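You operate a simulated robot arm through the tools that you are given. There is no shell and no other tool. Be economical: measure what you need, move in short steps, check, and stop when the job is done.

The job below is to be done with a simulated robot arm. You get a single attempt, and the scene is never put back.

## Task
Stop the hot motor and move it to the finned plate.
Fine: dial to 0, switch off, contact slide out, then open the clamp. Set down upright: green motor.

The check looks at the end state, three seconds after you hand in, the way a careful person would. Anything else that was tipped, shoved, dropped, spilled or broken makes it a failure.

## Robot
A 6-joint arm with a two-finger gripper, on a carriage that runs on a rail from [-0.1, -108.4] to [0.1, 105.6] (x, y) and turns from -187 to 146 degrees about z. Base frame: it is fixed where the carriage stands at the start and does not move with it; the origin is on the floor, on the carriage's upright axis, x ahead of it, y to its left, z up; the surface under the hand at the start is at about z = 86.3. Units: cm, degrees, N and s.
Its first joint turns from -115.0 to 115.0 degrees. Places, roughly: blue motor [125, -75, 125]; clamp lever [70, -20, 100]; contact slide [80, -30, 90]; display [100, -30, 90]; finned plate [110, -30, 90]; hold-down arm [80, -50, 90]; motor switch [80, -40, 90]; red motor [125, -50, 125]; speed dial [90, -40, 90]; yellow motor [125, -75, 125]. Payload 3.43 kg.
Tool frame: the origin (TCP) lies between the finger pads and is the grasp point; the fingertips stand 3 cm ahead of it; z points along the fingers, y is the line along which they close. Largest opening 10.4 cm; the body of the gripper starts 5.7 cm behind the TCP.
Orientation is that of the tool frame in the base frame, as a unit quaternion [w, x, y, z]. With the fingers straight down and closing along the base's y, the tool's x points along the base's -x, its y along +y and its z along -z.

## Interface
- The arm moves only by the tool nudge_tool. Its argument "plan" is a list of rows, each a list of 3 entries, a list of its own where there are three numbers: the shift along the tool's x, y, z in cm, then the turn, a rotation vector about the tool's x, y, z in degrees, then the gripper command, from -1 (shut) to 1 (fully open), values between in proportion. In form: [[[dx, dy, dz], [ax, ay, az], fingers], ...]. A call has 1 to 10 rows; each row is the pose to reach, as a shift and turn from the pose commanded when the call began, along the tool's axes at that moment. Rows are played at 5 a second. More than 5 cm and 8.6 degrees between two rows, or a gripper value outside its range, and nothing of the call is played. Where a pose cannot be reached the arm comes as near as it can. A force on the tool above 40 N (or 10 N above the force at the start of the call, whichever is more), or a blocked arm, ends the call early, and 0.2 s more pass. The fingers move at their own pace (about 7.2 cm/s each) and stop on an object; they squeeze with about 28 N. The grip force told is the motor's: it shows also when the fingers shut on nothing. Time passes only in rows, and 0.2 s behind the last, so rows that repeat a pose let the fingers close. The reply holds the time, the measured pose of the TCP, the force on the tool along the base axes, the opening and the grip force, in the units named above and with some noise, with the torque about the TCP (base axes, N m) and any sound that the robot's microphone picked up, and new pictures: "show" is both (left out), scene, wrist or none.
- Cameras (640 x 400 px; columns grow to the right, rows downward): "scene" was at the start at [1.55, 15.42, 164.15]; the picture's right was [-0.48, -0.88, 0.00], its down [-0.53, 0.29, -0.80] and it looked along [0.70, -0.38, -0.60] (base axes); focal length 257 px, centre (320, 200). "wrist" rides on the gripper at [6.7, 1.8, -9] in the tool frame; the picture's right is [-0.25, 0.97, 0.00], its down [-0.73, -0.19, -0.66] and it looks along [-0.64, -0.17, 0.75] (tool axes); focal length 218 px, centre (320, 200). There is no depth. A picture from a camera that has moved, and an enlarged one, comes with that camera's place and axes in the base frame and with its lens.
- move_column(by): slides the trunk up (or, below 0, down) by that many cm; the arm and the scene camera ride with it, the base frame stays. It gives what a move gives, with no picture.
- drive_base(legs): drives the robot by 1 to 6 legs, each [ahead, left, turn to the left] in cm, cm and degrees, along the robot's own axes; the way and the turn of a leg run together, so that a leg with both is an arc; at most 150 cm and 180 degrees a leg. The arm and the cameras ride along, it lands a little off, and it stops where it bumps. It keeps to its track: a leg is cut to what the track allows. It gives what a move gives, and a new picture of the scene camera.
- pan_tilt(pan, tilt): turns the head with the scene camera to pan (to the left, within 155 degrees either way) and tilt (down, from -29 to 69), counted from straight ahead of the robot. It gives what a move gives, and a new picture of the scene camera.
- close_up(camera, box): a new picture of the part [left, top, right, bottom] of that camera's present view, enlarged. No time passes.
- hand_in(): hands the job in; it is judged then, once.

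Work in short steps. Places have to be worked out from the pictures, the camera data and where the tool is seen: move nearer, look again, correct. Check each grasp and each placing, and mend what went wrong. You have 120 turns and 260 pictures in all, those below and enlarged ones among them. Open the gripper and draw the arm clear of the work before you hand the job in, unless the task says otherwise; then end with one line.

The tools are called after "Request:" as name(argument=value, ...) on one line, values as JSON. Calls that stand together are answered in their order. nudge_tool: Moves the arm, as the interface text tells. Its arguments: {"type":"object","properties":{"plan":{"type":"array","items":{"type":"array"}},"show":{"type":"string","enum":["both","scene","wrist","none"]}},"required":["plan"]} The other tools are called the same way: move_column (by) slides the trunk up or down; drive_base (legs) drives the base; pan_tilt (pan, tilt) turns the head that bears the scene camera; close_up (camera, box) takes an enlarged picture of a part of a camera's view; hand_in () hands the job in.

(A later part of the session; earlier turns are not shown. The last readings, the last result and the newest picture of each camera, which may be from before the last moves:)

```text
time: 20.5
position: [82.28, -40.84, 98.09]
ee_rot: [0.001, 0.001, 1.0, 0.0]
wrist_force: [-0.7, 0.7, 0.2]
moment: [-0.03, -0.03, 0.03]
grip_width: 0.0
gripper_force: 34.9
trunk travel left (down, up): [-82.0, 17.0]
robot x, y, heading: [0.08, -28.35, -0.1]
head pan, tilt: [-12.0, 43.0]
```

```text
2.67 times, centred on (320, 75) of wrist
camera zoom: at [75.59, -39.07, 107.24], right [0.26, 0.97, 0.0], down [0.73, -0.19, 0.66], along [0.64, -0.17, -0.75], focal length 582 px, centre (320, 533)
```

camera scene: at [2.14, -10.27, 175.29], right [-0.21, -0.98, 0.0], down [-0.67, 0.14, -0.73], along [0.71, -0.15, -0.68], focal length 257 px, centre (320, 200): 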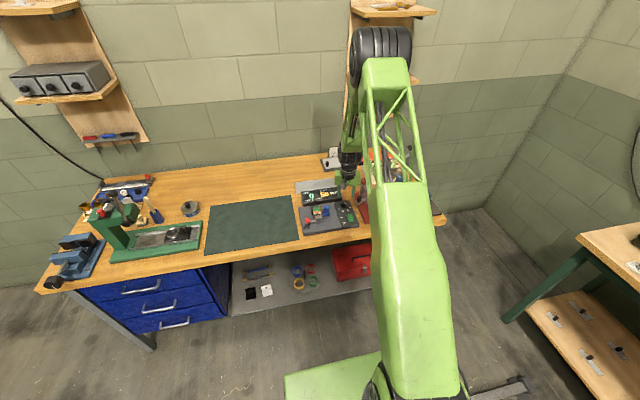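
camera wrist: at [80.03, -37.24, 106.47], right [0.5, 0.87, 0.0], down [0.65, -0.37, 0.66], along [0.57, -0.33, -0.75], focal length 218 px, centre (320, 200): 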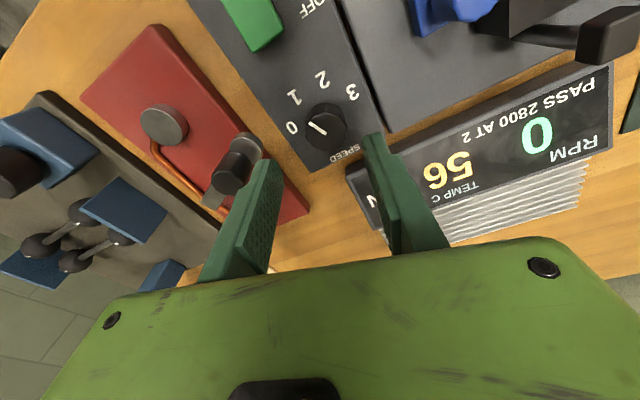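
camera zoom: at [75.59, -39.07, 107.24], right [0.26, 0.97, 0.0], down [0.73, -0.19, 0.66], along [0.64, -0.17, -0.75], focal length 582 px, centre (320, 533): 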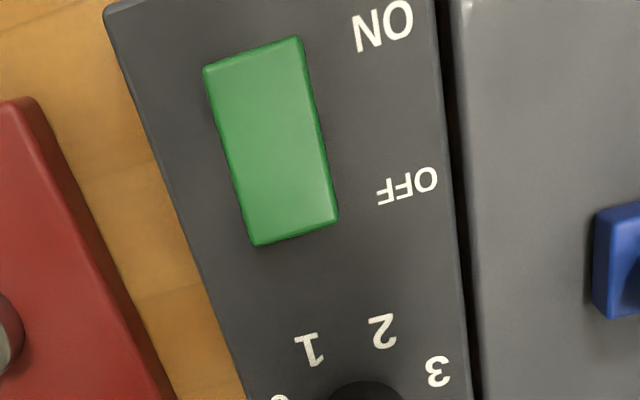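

I zoom tightly to see which end of the rocker stands proud.

Request:
close_up(camera="scene", box=[345, 213, 355, 221])

Request:
close_up(camera="wrist", box=[265, 5, 345, 100])

```text
16.00 times, centred on (350, 217) of scene
camera zoom: at [2.0, -10.26, 175.27], right [-0.21, -0.98, 0.0], down [-0.67, 0.14, -0.73], along [0.72, -0.15, -0.68], focal length 4106 px, centre (-160, -72)
```

zoom: 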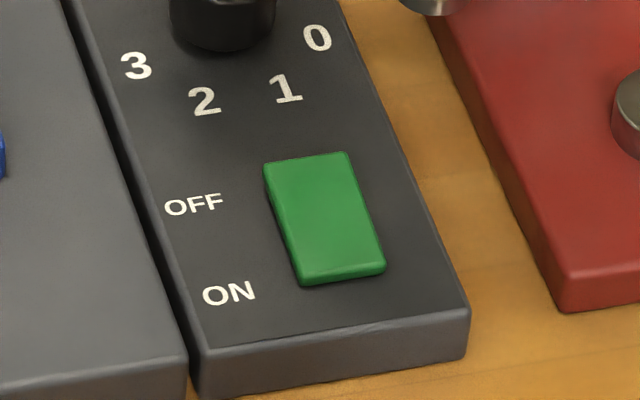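

```text
4.21 times, centred on (305, 52) of wrist
camera zoom: at [75.59, -39.07, 107.24], right [0.26, 0.97, 0.0], down [0.73, -0.19, 0.66], along [0.64, -0.17, -0.75], focal length 919 px, centre (383, 821)
```

zoom: 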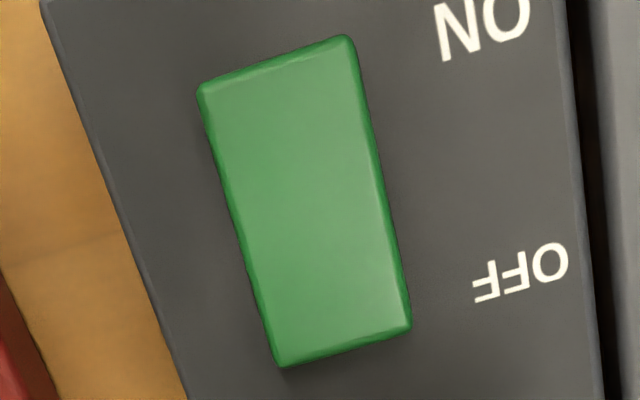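

The OFF end seems raised, and the rocker really spans x 75.7–79.9, so I pressed too near its pivot. I try again nearer the OFF end, at x≈79.5.

Request:
nudge_tool(plan=[[[2.8, 0, 2], [0, 0, 0], -1], [[2.8, 0, 5.5], [0, 0, 0], -1], [[2.8, 0, 6.3], [0, 0, 0], -1], [[2.8, 0, 6.6], [0, 0, 0], -1], [[2.8, 0, 6.8], [0, 0, 0], -1], [[2.8, 0, 7.0], [0, 0, 0], -1], [[2.8, 0, 7.2], [0, 0, 0], -1]], show="none")

Request:
close_up(camera="scene", box=[300, 180, 370, 235])

Request:
close_up(camera="wrist", box=[230, 50, 430, 210])

```text
time: 22.1
position: [79.62, -40.72, 91.12]
ee_rot: [0.004, 0.001, 1.0, -0.002]
wrist_force: [0.4, 3.4, 34.6]
moment: [0.06, 0.37, -0.13]
grip_width: 0.63
gripper_force: 34.5
trunk travel left (down, up): [-82.0, 17.0]
robot x, y, heading: [-0.45, -28.25, -0.2]
head pan, tilt: [-12.0, 43.0]
```

```text
7.27 times, centred on (335, 208) of scene
camera zoom: at [1.88, -10.21, 175.35], right [-0.21, -0.98, 0.0], down [-0.67, 0.14, -0.73], along [0.72, -0.15, -0.68], focal length 1866 px, centre (211, 146)
```

zoom: 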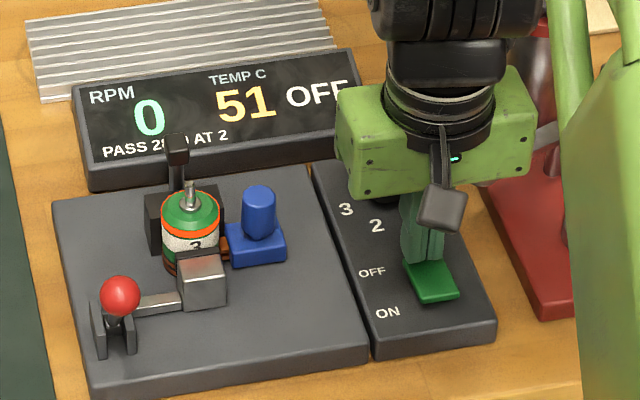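

```text
2.50 times, centred on (330, 130) of wrist
camera zoom: at [72.89, -38.97, 100.16], right [0.25, 0.97, 0.0], down [0.73, -0.19, 0.66], along [0.64, -0.17, -0.75], focal length 546 px, centre (295, 375)
```

zoom: 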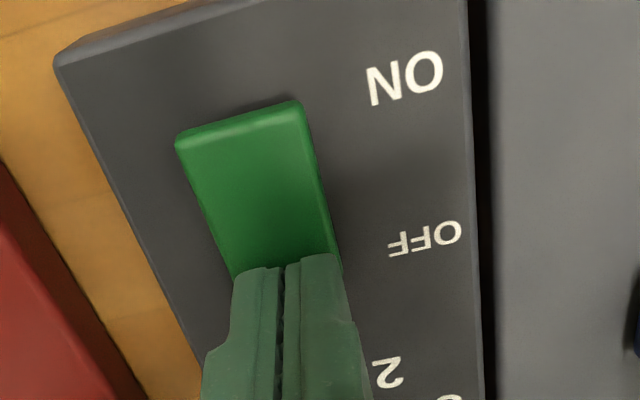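

The display says OFF and the switch is done. Next is the contact slide with its blue knob at about (82.5,-30.3), so I rise, open, and turn the hand 90° to grip the knob along x with the camera on the −y side.

Request:
nudge_tool(plan=[[[0, 0, -4], [0, 0, 0], -1], [[0, 0, -9], [0, 0, -8], -0.4], [[-1, 1, -13], [0, 0, -16], -0.4], [[-2, 3, -15], [0, 0, -24], -0.4], [[-3, 6, -15], [0, 0, -32], -0.4], [[-3, 9, -15], [0, 0, -40], -0.4], [[-3, 10, -15], [0, 0, -48], -0.4]], show="none")

Request:
nudge_tool(plan=[[[0, 0, 0], [0, 0, -8], -0.4], [[0, 0, 0], [0, 0, -16], -0.4], [[0, 0, 0], [0, 0, -24], -0.4], [[0, 0, 0], [0, 0, -32], -0.4], [[0, 0, 0], [0, 0, -40], -0.4], [[0, 0, 0], [0, 0, -42], -0.4]])

Request:
close_up(camera="scene", box=[295, 180, 365, 235])

```text
time: 23.7
position: [82.67, -30.7, 105.66]
ee_rot: [0.001, -0.407, 0.914, -0.001]
wrist_force: [-0.5, -0.4, -0.1]
moment: [-0.02, 0.02, 0.01]
grip_width: 3.12
gripper_force: 0.1
trunk travel left (down, up): [-82.0, 17.0]
robot x, y, heading: [0.16, -28.14, -0.1]
head pan, tilt: [-12.0, 43.0]
```

```text
time: 25.1
position: [82.69, -30.7, 105.85]
ee_rot: [-0.001, 0.707, -0.707, 0.001]
wrist_force: [-1.2, 0.5, -0.1]
moment: [0.01, 0.01, 0.01]
grip_width: 3.14
gripper_force: 0.2
trunk travel left (down, up): [-82.0, 17.0]
robot x, y, heading: [-0.14, -28.25, 0.2]
head pan, tilt: [-12.0, 43.0]
camera scene: at [2.08, -10.26, 175.29], right [-0.21, -0.98, 0.0], down [-0.67, 0.14, -0.73], along [0.71, -0.15, -0.68], focal length 257 px, centre (320, 200)
camera wrist: at [80.9, -37.52, 114.87], right [-0.97, 0.25, 0.0], down [0.19, 0.73, 0.66], along [0.17, 0.64, -0.75], focal length 218 px, centre (320, 200)
```

scene: 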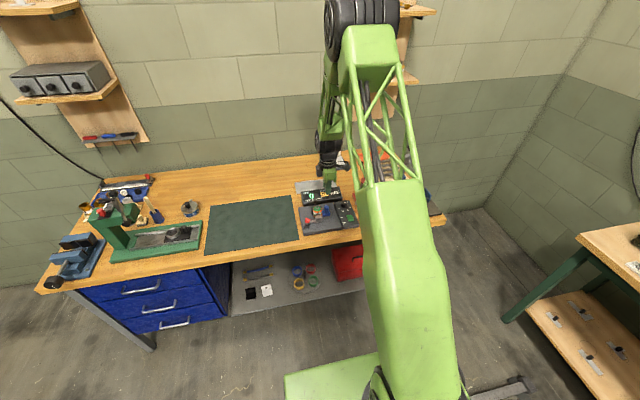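
wrist: 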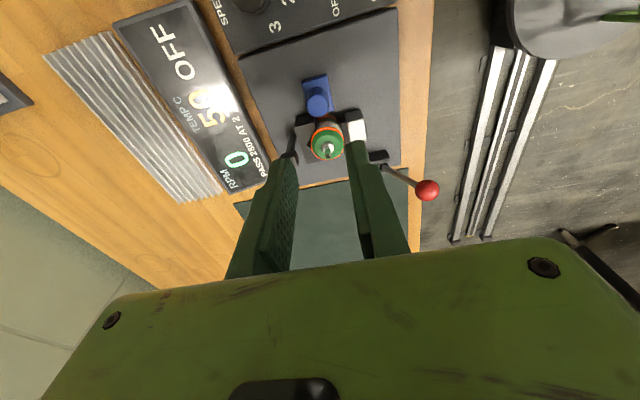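

```text
7.27 times, centred on (330, 208) of scene
camera zoom: at [2.08, -10.26, 175.29], right [-0.21, -0.98, 0.0], down [-0.67, 0.14, -0.73], along [0.71, -0.15, -0.68], focal length 1866 px, centre (247, 146)
```

zoom: 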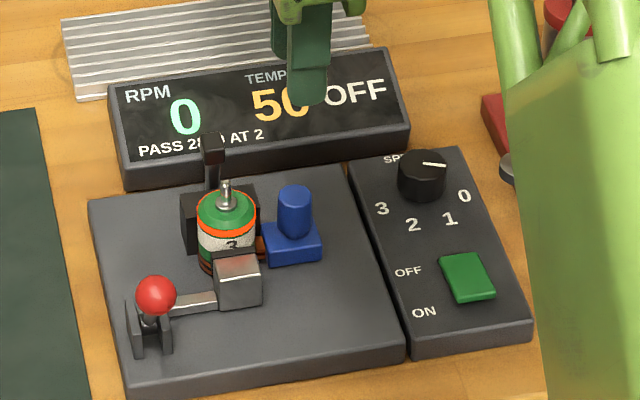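

Request:
close_up(camera="wrist", box=[230, 60, 450, 210])

```text
2.67 times, centred on (340, 135) of wrist
camera zoom: at [80.9, -37.52, 114.87], right [-0.97, 0.25, 0.0], down [0.19, 0.73, 0.66], along [0.17, 0.64, -0.75], focal length 582 px, centre (267, 373)
```

zoom: 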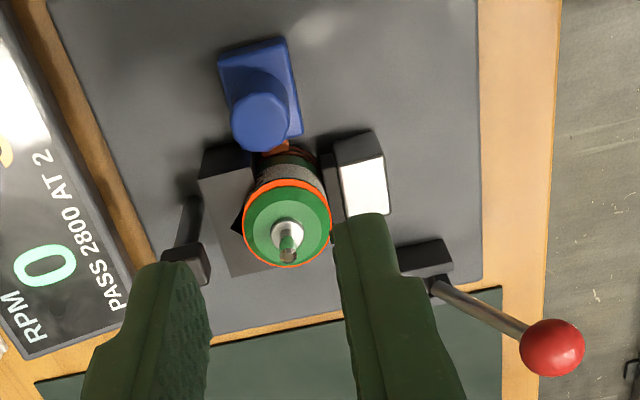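

Combining both views, the blue knob is at about (83.0,-30.5) with its top near z 92.7, and the motor axis is at about (83,-26.3). I descend with the fingers on the ±x sides of the knob.

Request:
nudge_tool(plan=[[[-0.2, -0.3, 4], [0, 0, 0], -0.2], [[-0.2, -0.3, 8], [0, 0, 0], -0.2], [[-0.2, -0.3, 10.5], [0, 0, 0], -0.2], [[-0.2, -0.3, 10.5], [0, 0, 0], -0.2]], show="none")

Request:
close_up(camera="wrist", box=[220, 20, 440, 200])

Request:
close_up(camera="scene", box=[305, 180, 355, 220])

```text
time: 26.1
position: [83.11, -30.53, 95.33]
ee_rot: [0.001, -0.707, 0.708, 0.0]
wrist_force: [1.0, -0.6, 0.6]
moment: [0.0, 0.03, 0.0]
grip_width: 4.17
gripper_force: 0.0
trunk travel left (down, up): [-82.0, 17.0]
robot x, y, heading: [-0.23, -28.4, -0.2]
head pan, tilt: [-12.0, 43.0]
```

```text
2.22 times, centred on (330, 110) of wrist
camera zoom: at [81.19, -37.37, 104.41], right [-0.97, 0.25, 0.0], down [0.19, 0.73, 0.66], along [0.17, 0.63, -0.75], focal length 485 px, centre (298, 400)
```

zoom: 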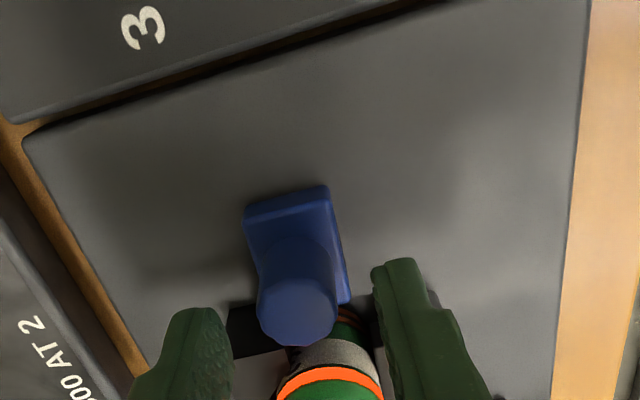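

```text
10.00 times, centred on (330, 200) of scene
camera zoom: at [2.11, -10.26, 175.29], right [-0.21, -0.98, 0.0], down [-0.67, 0.14, -0.73], along [0.71, -0.15, -0.68], focal length 2566 px, centre (220, 200)
```

zoom: 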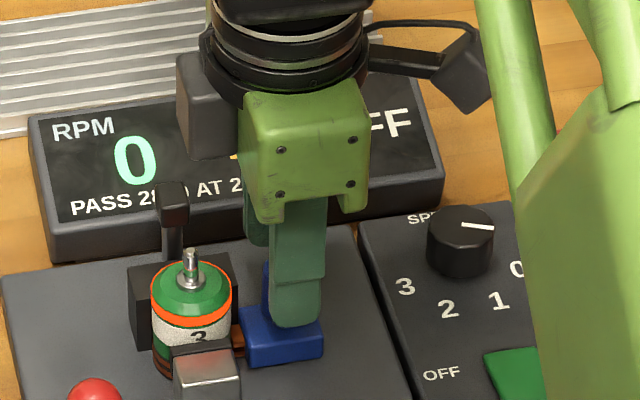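

The knob is centred between the fingers. I come down 1.8 cm and close.

Request:
nudge_tool(plan=[[[0.1, 0, 1], [0, 0, 0], -0.2], [[0.1, 0, 1.8], [0, 0, 0], -0.2], [[0.1, 0, 1.8], [0, 0, 0], -1], [[0.1, 0, 1.8], [0, 0, 0], -1], [[0.1, 0, 1.8], [0, 0, 0], -1]], show="none")

Request:
close_up(camera="wrist", box=[220, 20, 440, 200])

Request:
close_up(camera="scene", box=[305, 180, 355, 220])

```text
time: 27.3
position: [82.94, -30.7, 93.47]
ee_rot: [0.0, -0.707, 0.707, -0.001]
wrist_force: [5.5, -1.1, -6.5]
moment: [0.01, -0.02, 0.01]
grip_width: 2.07
gripper_force: 45.4
trunk travel left (down, up): [-82.0, 17.0]
robot x, y, heading: [-0.01, -28.2, -0.1]
head pan, tilt: [-12.0, 43.0]
```

```text
2.22 times, centred on (330, 110) of wrist
camera zoom: at [81.16, -37.45, 102.58], right [-0.97, 0.25, 0.0], down [0.19, 0.73, 0.66], along [0.17, 0.63, -0.75], focal length 485 px, centre (298, 400)
```

zoom: 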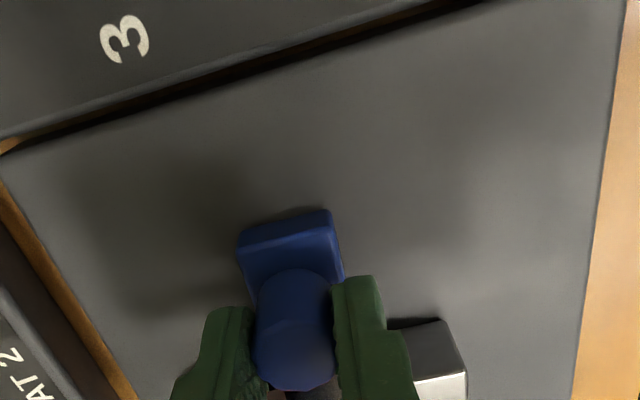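

```text
10.00 times, centred on (330, 200) of scene
camera zoom: at [2.15, -10.26, 175.28], right [-0.21, -0.98, 0.0], down [-0.67, 0.14, -0.73], along [0.71, -0.15, -0.68], focal length 2566 px, centre (220, 200)
```

zoom: 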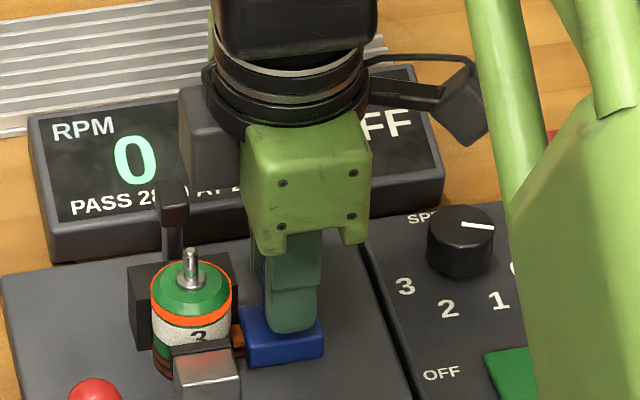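

The knob is held (2.07 cm). I pull it slowly in −y (tool +x), away from the motor.

Request:
nudge_tool(plan=[[[0.4, 0, 0], [0, 0, 0], -1], [[0.8, 0, 0], [0, 0, 0], -1], [[1.2, 0, 0], [0, 0, 0], -1], [[1.6, 0, 0], [0, 0, 0], -1], [[2.0, 0, 0], [0, 0, 0], -1], [[2.4, 0, 0], [0, 0, 0], -1]], show="none")

Request:
close_up(camera="scene", box=[305, 180, 355, 220])

```text
time: 28.7
position: [83.09, -32.9, 93.49]
ee_rot: [0.001, -0.706, 0.708, -0.002]
wrist_force: [-7.4, 7.4, -4.6]
moment: [0.16, 0.22, -0.06]
grip_width: 2.07
gripper_force: 45.1
trunk travel left (down, up): [-82.0, 17.0]
robot x, y, heading: [0.23, -28.32, 0.1]
head pan, tilt: [-12.0, 43.0]
```

```text
10.00 times, centred on (330, 200) of scene
camera zoom: at [2.05, -10.21, 175.29], right [-0.21, -0.98, 0.0], down [-0.67, 0.14, -0.73], along [0.72, -0.15, -0.68], focal length 2566 px, centre (220, 200)
```

zoom: 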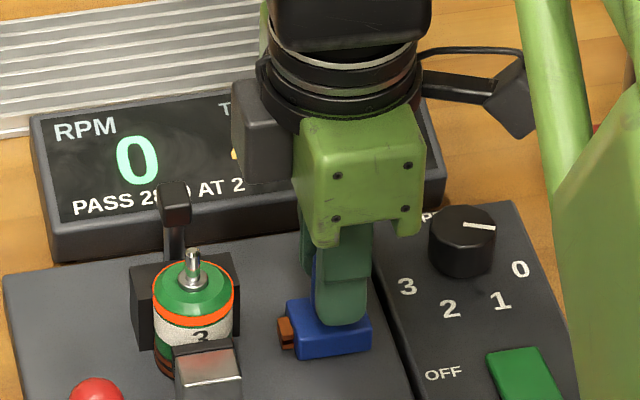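

The contact has moved out about 2.2 cm. I pull on gently to find the end stop.

Request:
nudge_tool(plan=[[[0.3, 0, 0], [0, 0, 0], -1], [[0.6, 0, 0], [0, 0, 0], -1], [[0.9, 0, 0], [0, 0, 0], -1]], show="none")

Request:
close_up(camera="scene", box=[305, 180, 355, 220])

```text
time: 29.5
position: [82.91, -33.66, 93.49]
ee_rot: [0.001, -0.707, 0.707, -0.002]
wrist_force: [-10.9, 38.3, 0.4]
moment: [0.58, 0.23, 0.02]
grip_width: 2.1
gripper_force: 44.5
trunk travel left (down, up): [-82.0, 17.0]
robot x, y, heading: [0.28, -27.97, -0.1]
head pan, tilt: [-12.0, 43.0]
```

```text
10.00 times, centred on (330, 200) of scene
camera zoom: at [1.99, -10.01, 175.28], right [-0.21, -0.98, 0.0], down [-0.67, 0.14, -0.73], along [0.72, -0.15, -0.68], focal length 2566 px, centre (220, 200)
```

zoom: 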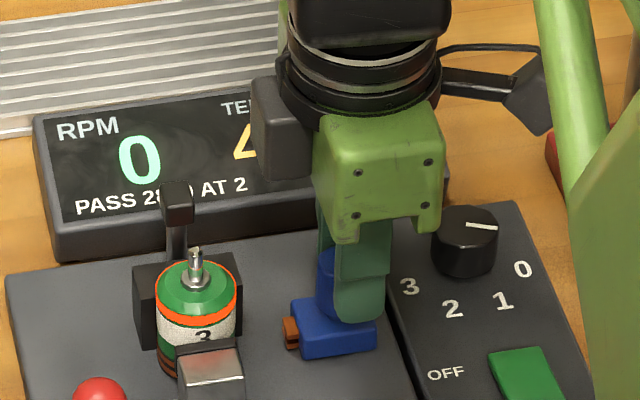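

The slide has reached its end stop (38 N). I release, rise, and turn back square towards the clamp lever ball, computed at about (73.5,-20.1,96.6).

Request:
nudge_tool(plan=[[[0, 0, 0], [0, 0, 0], -0.2], [[0, 0, 0], [0, 0, 0], -0.2], [[0, 0, -5], [0, 0, 0], -0.2], [[0, 0, -10], [0, 0, 8], -0.2], [[-1, 1, -14], [0, 0, 16], 0], [[-4, 4, -15], [0, 0, 24], 0], [[-7, 7, -15], [0, 0, 32], 0], [[-10, 9.4, -15], [0, 0, 40], 0], [[-13.7, 9.4, -15], [0, 0, 48], 0]], show="none")

Request:
nudge_tool(plan=[[[0, 0, 0], [0, 0, 8], 0], [[0, 0, 0], [0, 0, 16], 0], [[0, 0, 0], [0, 0, 24], 0], [[0, 0, 0], [0, 0, 32], 0], [[0, 0, 0], [0, 0, 40], 0], [[0, 0, 0], [0, 0, 42], 0], [[0, 0, 0], [0, 0, 42], 0]])

Request:
close_up(camera="scene", box=[295, 180, 365, 235])

```text
time: 31.5
position: [73.36, -19.99, 108.43]
ee_rot: [0.0, -0.356, 0.934, 0.0]
wrist_force: [0.7, 0.2, 0.9]
moment: [-0.01, 0.0, 0.04]
grip_width: 5.2
gripper_force: 0.0
trunk travel left (down, up): [-82.0, 17.0]
robot x, y, heading: [-0.1, -28.07, 0.1]
head pan, tilt: [-12.0, 43.0]
```

```text
time: 33.1
position: [73.66, -20.08, 108.54]
ee_rot: [0.001, 0.003, 1.0, 0.0]
wrist_force: [0.1, 0.7, 1.2]
moment: [0.03, 0.0, -0.02]
grip_width: 5.22
gripper_force: 0.0
trunk travel left (down, up): [-82.0, 17.0]
robot x, y, heading: [0.09, -28.05, -0.2]
head pan, tilt: [-12.0, 43.0]
camera scene: at [2.08, -10.26, 175.29], right [-0.21, -0.98, 0.0], down [-0.67, 0.14, -0.73], along [0.71, -0.15, -0.68], focal length 257 px, centre (320, 200)
camera wrist: at [66.86, -18.42, 117.54], right [0.26, 0.97, 0.0], down [0.73, -0.19, 0.66], along [0.64, -0.17, -0.75], focal length 218 px, centre (320, 200)
```

scene: 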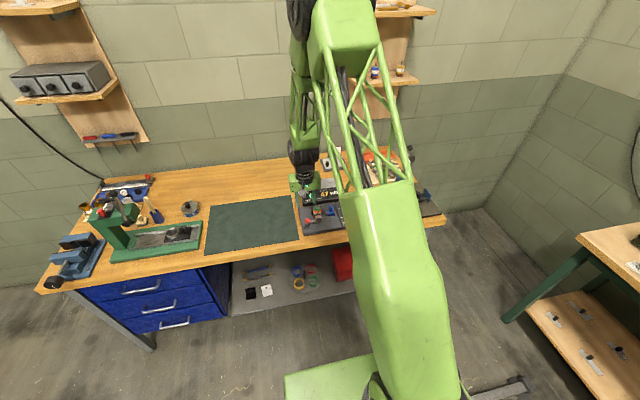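
wrist: 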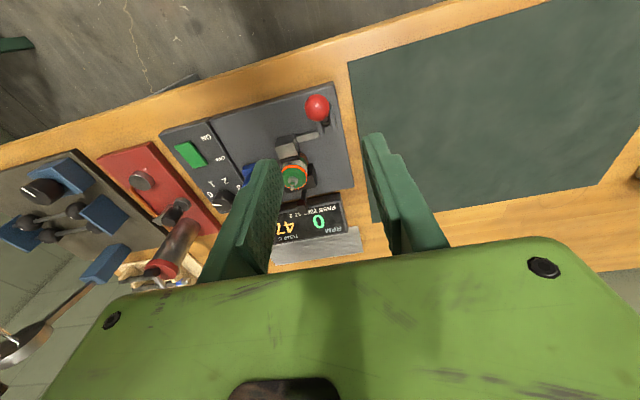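

```text
7.27 times, centred on (330, 208) of scene
camera zoom: at [2.08, -10.26, 175.29], right [-0.21, -0.98, 0.0], down [-0.67, 0.14, -0.73], along [0.71, -0.15, -0.68], focal length 1866 px, centre (247, 146)
```

zoom: 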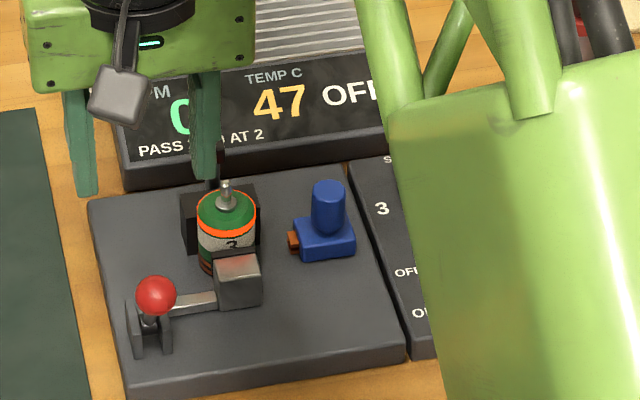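

Request:
close_up(camera="wrist", box=[230, 70, 390, 210])

Request:
close_up(camera="scene", box=[305, 200, 340, 235])

```text
2.86 times, centred on (310, 140) of wrist
camera zoom: at [66.86, -18.42, 117.54], right [0.26, 0.97, 0.0], down [0.73, -0.19, 0.66], along [0.64, -0.17, -0.75], focal length 624 px, centre (349, 371)
```

zoom: 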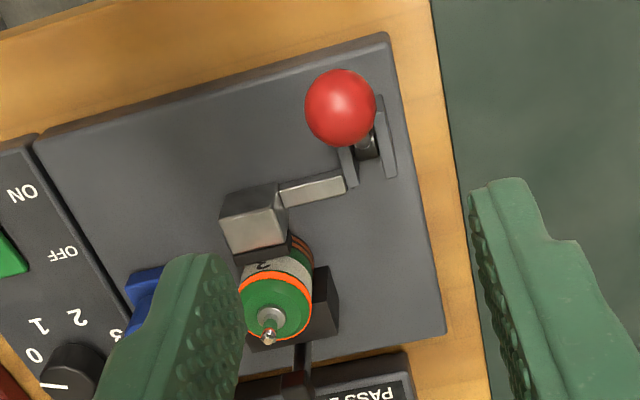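

```text
11.43 times, centred on (322, 218) of scene
camera zoom: at [2.08, -10.26, 175.29], right [-0.21, -0.98, 0.0], down [-0.67, 0.14, -0.73], along [0.71, -0.15, -0.68], focal length 2933 px, centre (291, 0)
```

zoom: 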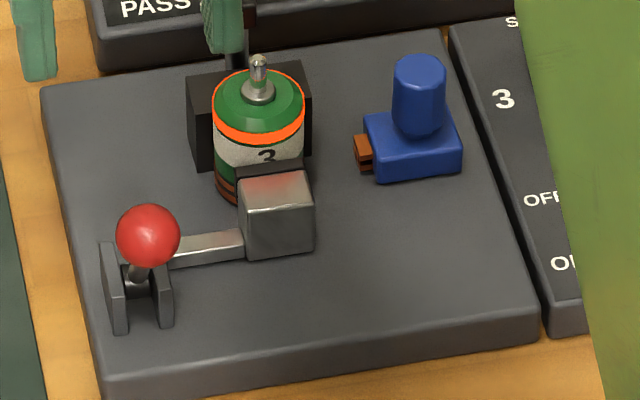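

The ball is at about (73.55,-20.4,96.6). I come down over it with the fingers on its ±y sides.

Request:
nudge_tool(plan=[[[0.1, -0.3, 4], [0, 0, 0], 0], [[0.1, -0.3, 8], [0, 0, 0], 0], [[0.1, -0.3, 11.2], [0, 0, 0], 0], [[0.1, -0.3, 11.2], [0, 0, 0], 0]], show="none")

Request:
close_up(camera="wrist", box=[220, 20, 440, 200])

Request:
close_up(camera="scene", box=[295, 190, 345, 235])

```text
time: 34.1
position: [73.37, -20.56, 97.04]
ee_rot: [0.001, 0.001, 1.0, 0.0]
wrist_force: [-0.4, 0.5, 0.2]
moment: [-0.01, 0.02, 0.0]
grip_width: 5.21
gripper_force: 0.1
trunk travel left (down, up): [-82.0, 17.0]
robot x, y, heading: [0.31, -28.56, -0.0]
head pan, tilt: [-12.0, 43.0]
```

```text
2.22 times, centred on (330, 110) of wrist
camera zoom: at [66.62, -18.84, 106.22], right [0.25, 0.97, 0.0], down [0.73, -0.19, 0.66], along [0.64, -0.17, -0.75], focal length 485 px, centre (298, 400)
```

zoom: 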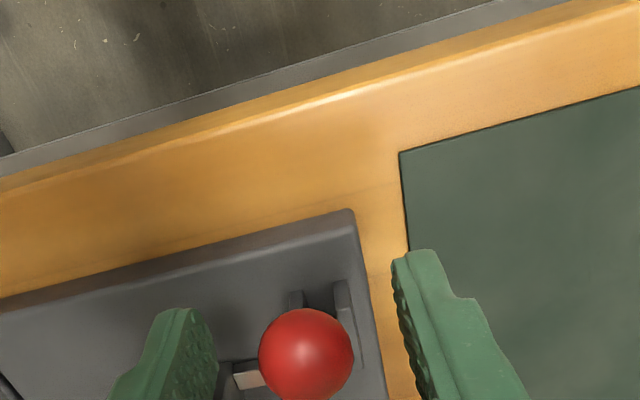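

```text
8.89 times, centred on (320, 212) of scene
camera zoom: at [2.13, -10.26, 175.29], right [-0.21, -0.98, 0.0], down [-0.67, 0.14, -0.73], along [0.71, -0.15, -0.68], focal length 2281 px, centre (320, 89)
```

zoom: 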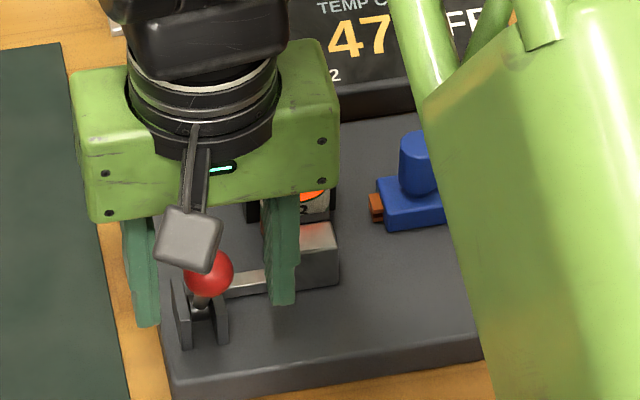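

The ball is centred between the fingers. I close on it.

Request:
nudge_tool(plan=[[[0, 0, 0.4], [0, 0, 0], -1], [[0, 0, 0.4], [0, 0, 0], -1], [[0, 0, 0.4], [0, 0, 0], -1]], show="none")

```text
time: 34.9
position: [73.4, -20.46, 96.81]
ee_rot: [0.002, 0.001, 1.0, -0.002]
wrist_force: [-2.2, 13.7, 2.0]
moment: [0.08, 0.1, 0.04]
grip_width: 2.29
gripper_force: 44.6
trunk travel left (down, up): [-82.0, 17.0]
robot x, y, heading: [-0.08, -28.28, -0.1]
head pan, tilt: [-12.0, 43.0]
```

The ball is held. I pull the lever towards the robot along its arc in small steps and watch the force.

Request:
nudge_tool(plan=[[[0.35, 0.1, 0.15], [0, 0, 0], -1], [[0.7, 0.1, 0.35], [0, 0, 0], -1], [[1.1, 0.1, 0.65], [0, 0, 0], -1]], show="none")

Request:
close_up(camera="scene", box=[295, 190, 345, 235])

```text
time: 35.7
position: [72.5, -20.43, 96.09]
ee_rot: [0.001, 0.002, 1.0, 0.0]
wrist_force: [30.7, 5.0, 20.0]
moment: [0.02, -0.28, 0.02]
grip_width: 2.27
gripper_force: 45.0
trunk travel left (down, up): [-82.0, 17.0]
robot x, y, heading: [-0.24, -27.99, -0.3]
head pan, tilt: [-12.0, 43.0]
```

```text
8.89 times, centred on (320, 212) of scene
camera zoom: at [2.17, -10.26, 175.3], right [-0.21, -0.98, 0.0], down [-0.67, 0.14, -0.73], along [0.71, -0.15, -0.68], focal length 2281 px, centre (320, 89)
```

zoom: 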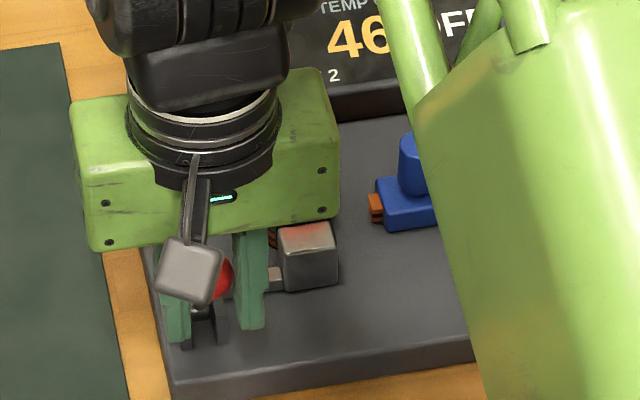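

The reaction is already 36 N. I check whether the lever moved or the pads slipped.

Request:
close_up(camera="wrist", box=[220, 60, 440, 240])

Request:
close_up(camera="scene", box=[304, 210, 334, 235])

```text
2.22 times, centred on (330, 150) of wrist
camera zoom: at [65.76, -18.69, 105.32], right [0.26, 0.97, 0.0], down [0.73, -0.19, 0.66], along [0.64, -0.17, -0.75], focal length 485 px, centre (298, 311)
```

zoom: 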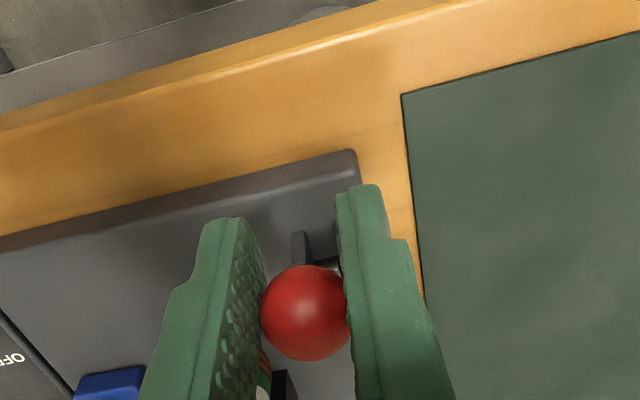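

```text
16.00 times, centred on (319, 222) of scene
camera zoom: at [2.17, -10.26, 175.3], right [-0.21, -0.98, 0.0], down [-0.67, 0.14, -0.73], along [0.71, -0.15, -0.68], focal length 4106 px, centre (336, -160)
```

zoom: 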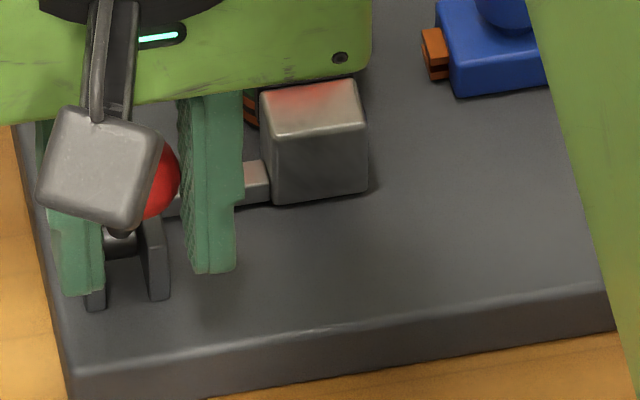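

The ball stayed put and the pads slipped, so that direction is the closed stop. I recentre on the ball and try the other way, up and over towards +x.

Request:
nudge_tool(plan=[[[0, 0, 0], [0, 0, 0], -0.2], [[0, 0, 0], [0, 0, 0], -0.2], [[-1.0, 0, -0.6], [0, 0, 0], -0.2], [[-1.0, 0, -0.6], [0, 0, 0], -1], [[-1.0, 0, -0.6], [0, 0, 0], -1], [[-1.0, 0, -0.6], [0, 0, 0], -1]], show="none")

Request:
nudge_tool(plan=[[[-0.4, 0, -0.2], [0, 0, 0], -1], [[-0.8, 0, -0.35], [0, 0, 0], -1], [[-1.2, 0, -0.5], [0, 0, 0], -1]], show="none")

Request:
close_up(camera="scene", box=[295, 190, 345, 235])

Request:
close_up(camera="wrist", box=[220, 60, 440, 240])

```text
time: 37.1
position: [73.51, -20.35, 96.85]
ee_rot: [0.0, 0.001, 1.0, 0.0]
wrist_force: [-2.2, -2.5, -4.7]
moment: [0.0, 0.39, -0.02]
grip_width: 2.27
gripper_force: 44.4
trunk travel left (down, up): [-82.0, 17.0]
robot x, y, heading: [0.1, -27.94, 0.0]
head pan, tilt: [-12.0, 43.0]
```

```text
time: 37.9
position: [74.47, -20.5, 97.34]
ee_rot: [0.001, 0.0, 1.0, 0.0]
wrist_force: [-15.4, -7.8, -5.1]
moment: [-0.04, 1.23, -0.02]
grip_width: 2.29
gripper_force: 44.7
trunk travel left (down, up): [-82.0, 17.0]
robot x, y, heading: [0.04, -28.36, 0.1]
head pan, tilt: [-12.0, 43.0]
```

```text
8.89 times, centred on (320, 212) of scene
camera zoom: at [2.02, -10.31, 175.3], right [-0.21, -0.98, 0.0], down [-0.67, 0.14, -0.73], along [0.72, -0.15, -0.68], focal length 2281 px, centre (320, 89)
```

zoom: 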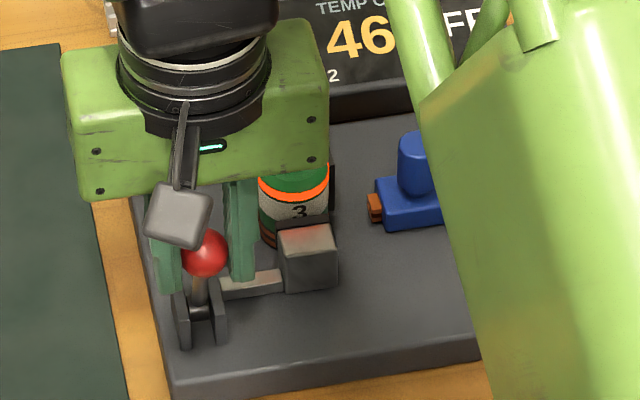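

```text
2.22 times, centred on (330, 150) of wrist
camera zoom: at [67.77, -18.69, 106.45], right [0.26, 0.97, 0.0], down [0.73, -0.19, 0.66], along [0.64, -0.17, -0.75], focal length 485 px, centre (298, 311)
```

zoom: 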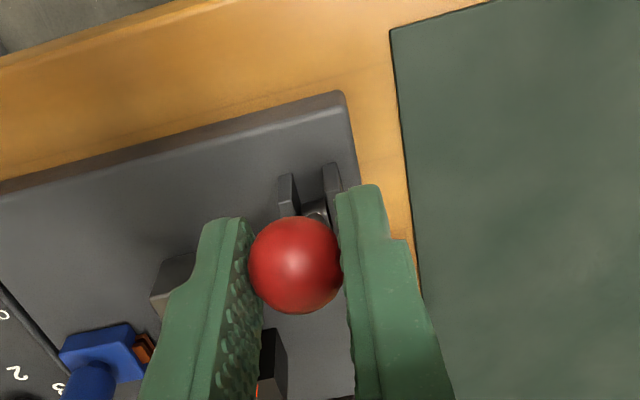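

The lever now follows, moving towards +x. I continue along the arc.

Request:
nudge_tool(plan=[[[-0.5, 0, -0.15], [0, 0, 0], -1], [[-1.0, 0, -0.25], [0, 0, 0], -1], [[-1.5, 0, -0.35], [0, 0, 0], -1], [[-2.0, 0, -0.4], [0, 0, 0], -1], [[-2.5, 0, -0.4], [0, 0, 0], -1], [[-3.0, 0, -0.4], [0, 0, 0], -1]], show="none")

Request:
close_up(camera="scene", box=[295, 190, 345, 235])

Request:
close_up(camera="wrist", box=[220, 60, 440, 240])

```text
time: 39.3
position: [77.67, -20.42, 97.83]
ee_rot: [0.001, 0.001, 1.0, -0.001]
wrist_force: [-15.2, -9.1, 4.8]
moment: [-0.05, 1.21, 0.08]
grip_width: 2.27
gripper_force: 44.6
trunk travel left (down, up): [-82.0, 17.0]
robot x, y, heading: [-0.14, -28.1, -0.0]
head pan, tilt: [-12.0, 43.0]
```

```text
8.89 times, centred on (320, 212) of scene
camera zoom: at [1.96, -10.32, 175.3], right [-0.21, -0.98, 0.0], down [-0.67, 0.14, -0.73], along [0.72, -0.15, -0.68], focal length 2281 px, centre (320, 89)
```

zoom: 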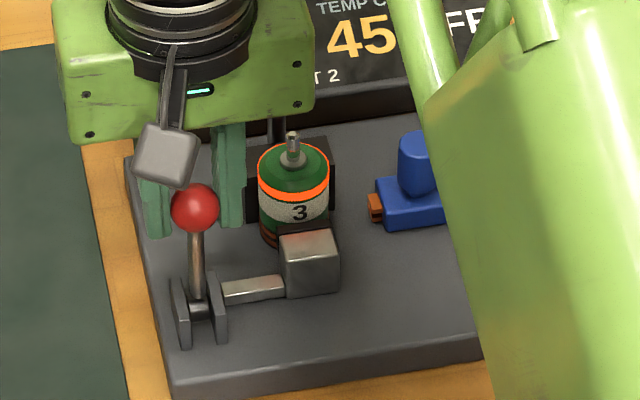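

```text
2.22 times, centred on (330, 150) of wrist
camera zoom: at [70.91, -18.7, 106.89], right [0.25, 0.97, 0.0], down [0.73, -0.19, 0.66], along [0.64, -0.17, -0.75], focal length 485 px, centre (298, 311)
```

zoom: 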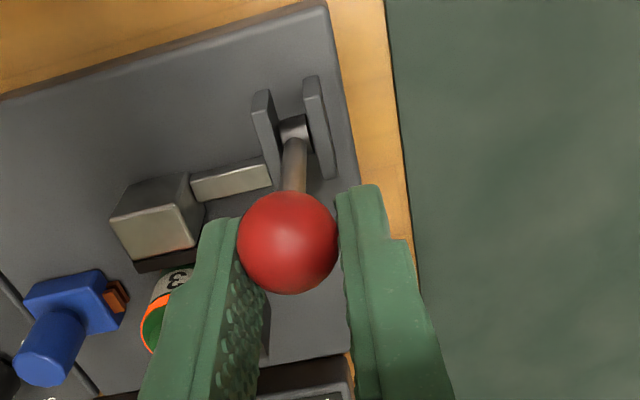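

The block begins to retract from the motor. I continue the arc, now descending slightly.

Request:
nudge_tool(plan=[[[-0.6, 0, 0.05], [0, 0, 0], -1], [[-1.2, 0, 0.1], [0, 0, 0], -1], [[-1.8, 0, 0.3], [0, 0, 0], -1], [[-2.4, 0, 0.5], [0, 0, 0], -1], [[-3.0, 0, 0.75], [0, 0, 0], -1], [[-3.6, 0, 1.05], [0, 0, 0], -1]], show="none")

Request:
close_up(camera="scene", box=[295, 190, 345, 235])

Request:
close_up(camera="wrist", box=[220, 60, 440, 240])

```text
time: 40.7
position: [81.23, -20.33, 96.8]
ee_rot: [0.002, 0.001, 1.0, 0.0]
wrist_force: [-0.1, 0.0, -0.4]
moment: [-0.01, 0.0, 0.01]
grip_width: 0.0
gripper_force: 34.7
trunk travel left (down, up): [-82.0, 17.0]
robot x, y, heading: [0.25, -28.12, -0.2]
head pan, tilt: [-12.0, 43.0]
```

```text
8.89 times, centred on (320, 212) of scene
camera zoom: at [2.07, -10.26, 175.28], right [-0.21, -0.98, 0.0], down [-0.67, 0.14, -0.73], along [0.71, -0.15, -0.68], focal length 2281 px, centre (320, 89)
```

zoom: 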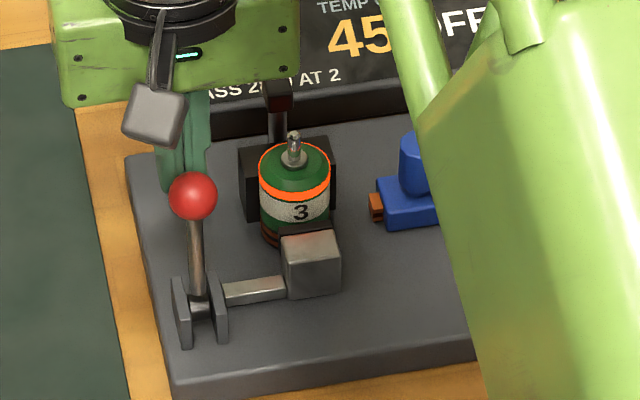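

```text
2.22 times, centred on (330, 150) of wrist
camera zoom: at [74.54, -18.7, 105.79], right [0.25, 0.97, 0.0], down [0.73, -0.19, 0.66], along [0.64, -0.17, -0.75], focal length 485 px, centre (298, 311)
```

zoom: 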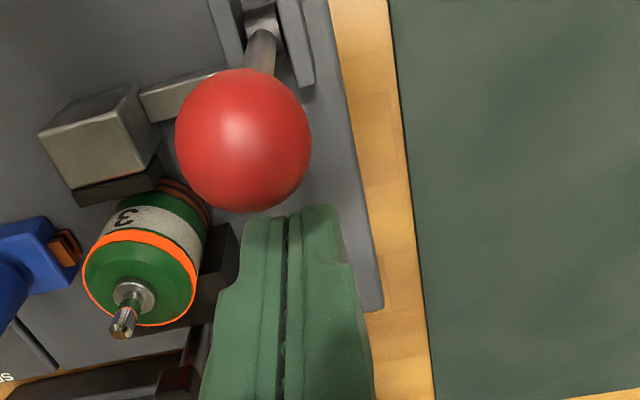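

The fingers slipped off, with the ball left near upright at about (77.5,-20.5,97.6). I go behind it (−x side) with closed fingers to check whether it can travel further.

Request:
nudge_tool(plan=[[[0, 0, -4], [0, 0, 0], -1], [[2, 0, -7], [0, 0, 0], -1], [[6, 0.1, -7], [0, 0, 0], -1], [[7.4, 0.1, -4], [0, 0, 0], -1], [[7.4, 0.1, -0.8], [0, 0, 0], -1], [[7.4, 0.1, -0.8], [0, 0, 0], -1]], show="none")

Request:
close_up(camera="scene", box=[295, 190, 345, 235])

Request:
close_up(camera="wrist", box=[220, 60, 440, 240])

```text
time: 42.1
position: [73.85, -20.5, 97.44]
ee_rot: [0.0, 0.001, 1.0, 0.0]
wrist_force: [-0.8, -0.1, -0.2]
moment: [0.0, 0.03, 0.01]
grip_width: 0.01
gripper_force: 34.9
trunk travel left (down, up): [-82.0, 17.0]
robot x, y, heading: [-0.18, -28.3, -0.2]
head pan, tilt: [-12.0, 43.0]
```

```text
8.89 times, centred on (320, 212) of scene
camera zoom: at [2.14, -10.26, 175.29], right [-0.21, -0.98, 0.0], down [-0.67, 0.14, -0.73], along [0.71, -0.15, -0.68], focal length 2281 px, centre (320, 89)
```

zoom: 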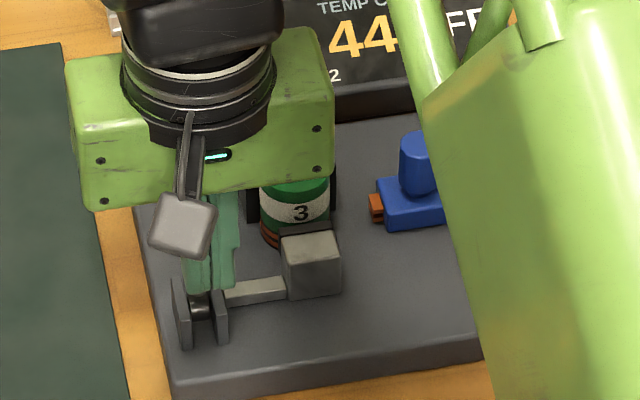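

```text
2.22 times, centred on (330, 150) of wrist
camera zoom: at [67.12, -18.71, 106.52], right [0.25, 0.97, 0.0], down [0.73, -0.19, 0.66], along [0.64, -0.17, -0.75], focal length 485 px, centre (298, 311)
```

zoom: 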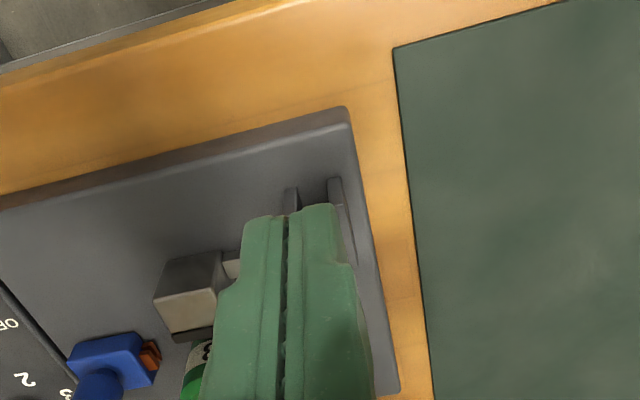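

Request:
nudge_tool(plan=[[[-0.8, 0, 0], [0, 0, 0], -1], [[-1.6, 0, 0], [0, 0, 0], -1], [[-2.3, 0, 0], [0, 0, 0], -1], [[-3.0, 0, 0], [0, 0, 0], -1], [[-3.7, 0, 0], [0, 0, 0], -1], [[-4.4, 0, 0], [0, 0, 0], -1]], show="none")

Request:
close_up(camera="scene", box=[295, 190, 345, 235])

Request:
close_up(camera="wrist", box=[220, 60, 440, 240])

```text
time: 43.5
position: [78.2, -20.29, 97.55]
ee_rot: [0.002, 0.001, 1.0, 0.0]
wrist_force: [-0.3, -0.1, -0.3]
moment: [0.01, 0.01, -0.04]
grip_width: 0.0
gripper_force: 34.4
trunk travel left (down, up): [-82.0, 17.0]
robot x, y, heading: [0.18, -28.57, -0.2]
head pan, tilt: [-12.0, 43.0]
```

```text
8.89 times, centred on (320, 212) of scene
camera zoom: at [2.08, -10.26, 175.29], right [-0.21, -0.98, 0.0], down [-0.67, 0.14, -0.73], along [0.71, -0.15, -0.68], focal length 2281 px, centre (320, 89)
```

zoom: 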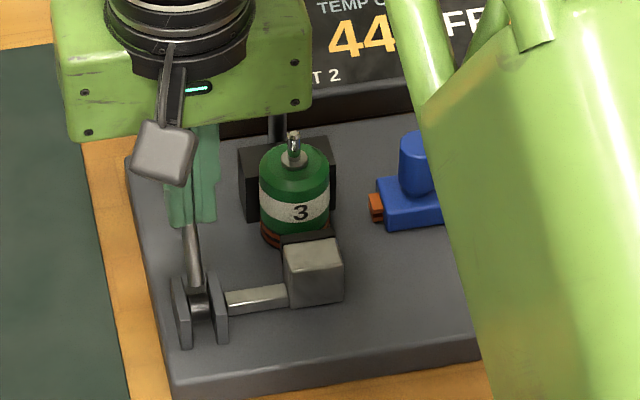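

```text
2.22 times, centred on (330, 150) of wrist
camera zoom: at [71.42, -18.64, 106.55], right [0.25, 0.97, 0.0], down [0.73, -0.19, 0.66], along [0.64, -0.17, -0.75], focal length 485 px, centre (298, 311)
```

zoom: 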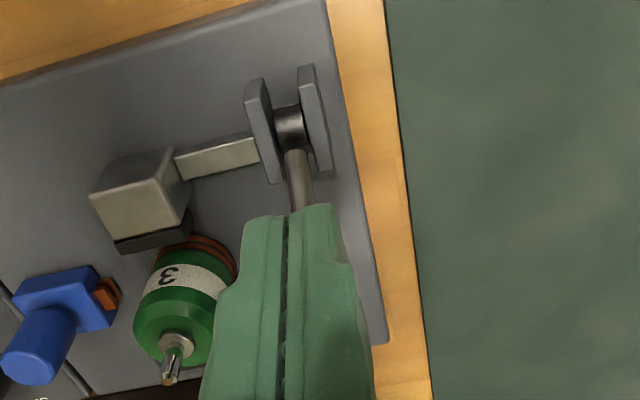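

The lever moves easily and the clamp block is backing away. I keep pushing.

Request:
nudge_tool(plan=[[[-0.7, 0, 0], [0, 0, 0], -1], [[-1.4, 0, 0.2], [0, 0, 0], -1], [[-2.1, 0, 0.4], [0, 0, 0], -1], [[-2.8, 0, 0.7], [0, 0, 0], -1], [[-3.5, 0, 1.0], [0, 0, 0], -1]], show="none")

Request:
close_up(camera="scene", box=[295, 190, 345, 235])

Request:
close_up(camera="wrist", box=[220, 40, 440, 220])

```text
time: 44.2
position: [79.2, -20.32, 97.18]
ee_rot: [-0.004, 0.0, 1.0, -0.001]
wrist_force: [-21.2, -0.1, 0.6]
moment: [-0.13, 0.24, 0.0]
grip_width: 0.59
gripper_force: 35.0
trunk travel left (down, up): [-82.0, 17.0]
robot x, y, heading: [0.2, -28.06, -0.3]
head pan, tilt: [-12.0, 43.0]
stopped in row 3: the force on the tool passed its limit at 49 N (the readings are from after the stop); the commanded pose is now the measured one
```

```text
8.89 times, centred on (320, 212) of scene
camera zoom: at [1.89, -10.26, 175.3], right [-0.21, -0.98, 0.0], down [-0.67, 0.14, -0.73], along [0.72, -0.15, -0.68], focal length 2281 px, centre (320, 89)
```

zoom: 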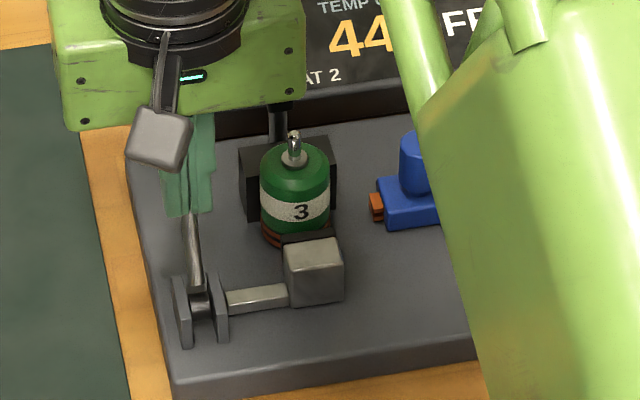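

```text
2.22 times, centred on (330, 130) of wrist
camera zoom: at [72.5, -18.57, 106.27], right [0.25, 0.97, 0.0], down [0.73, -0.19, 0.65], along [0.63, -0.17, -0.76], focal length 485 px, centre (298, 356)
```

zoom: 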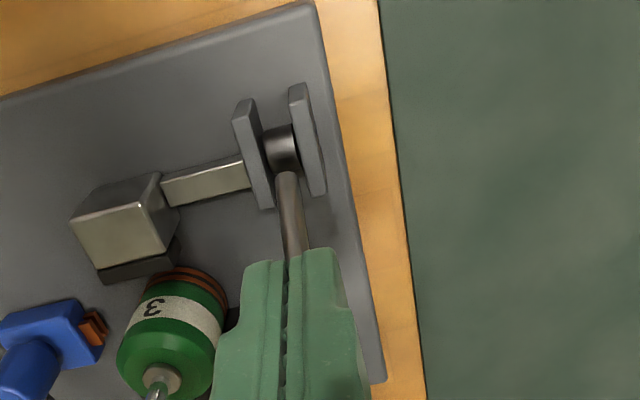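

A firm stop at 49 N: the lever is at its open end. I back off and rise for a clear look at the clamp and motor.

Request:
nudge_tool(plan=[[[2, 0, 0], [0, 0, 0], -1], [[4, 0, -4], [0, 0, 0], -0.5], [[4, 0, -8], [0, 0, 0], 0], [[2, -3, -11], [0, 0, 0], 0.2], [[1, -6, -11], [0, 0, 0], 0.2], [[1, -6, -11], [0, 0, 0], 0.2]], show="none")

Request:
close_up(camera="wrist", box=[220, 60, 440, 220])

Request:
close_up(camera="scene", box=[295, 190, 345, 235])

```text
time: 45.6
position: [78.51, -26.4, 108.07]
ee_rot: [-0.002, 0.001, 1.0, -0.001]
wrist_force: [0.3, -0.1, -0.1]
moment: [0.01, 0.0, 0.02]
grip_width: 6.25
gripper_force: 0.0
trunk travel left (down, up): [-82.0, 17.0]
robot x, y, heading: [-0.1, -28.3, -0.1]
head pan, tilt: [-12.0, 43.0]
```

```text
2.50 times, centred on (330, 140) of wrist
camera zoom: at [71.85, -24.68, 117.27], right [0.25, 0.97, 0.0], down [0.73, -0.19, 0.65], along [0.63, -0.17, -0.76], focal length 546 px, centre (295, 350)
```

zoom: 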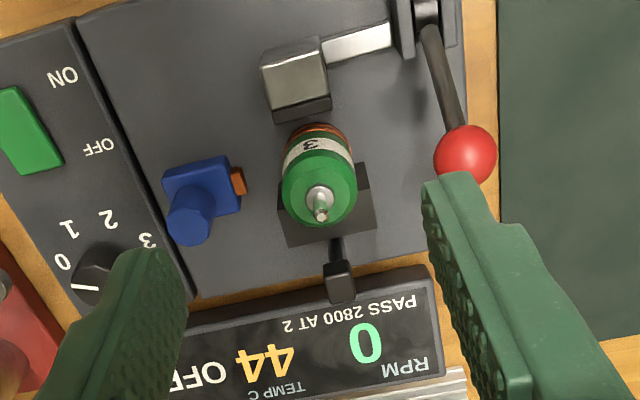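

```text
8.89 times, centred on (320, 212) of scene
camera zoom: at [2.09, -10.27, 175.29], right [-0.21, -0.98, 0.0], down [-0.67, 0.14, -0.73], along [0.71, -0.15, -0.68], focal length 2281 px, centre (320, 89)
```

zoom: 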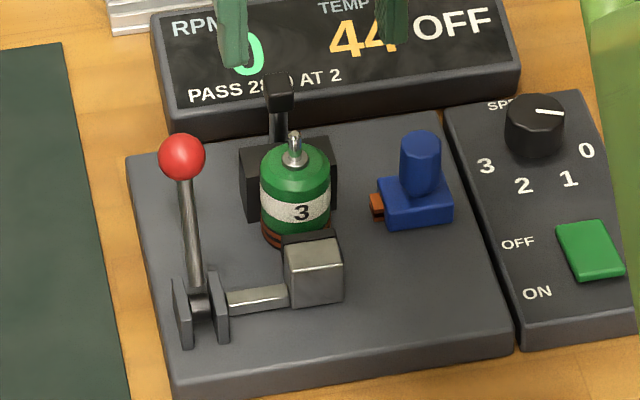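

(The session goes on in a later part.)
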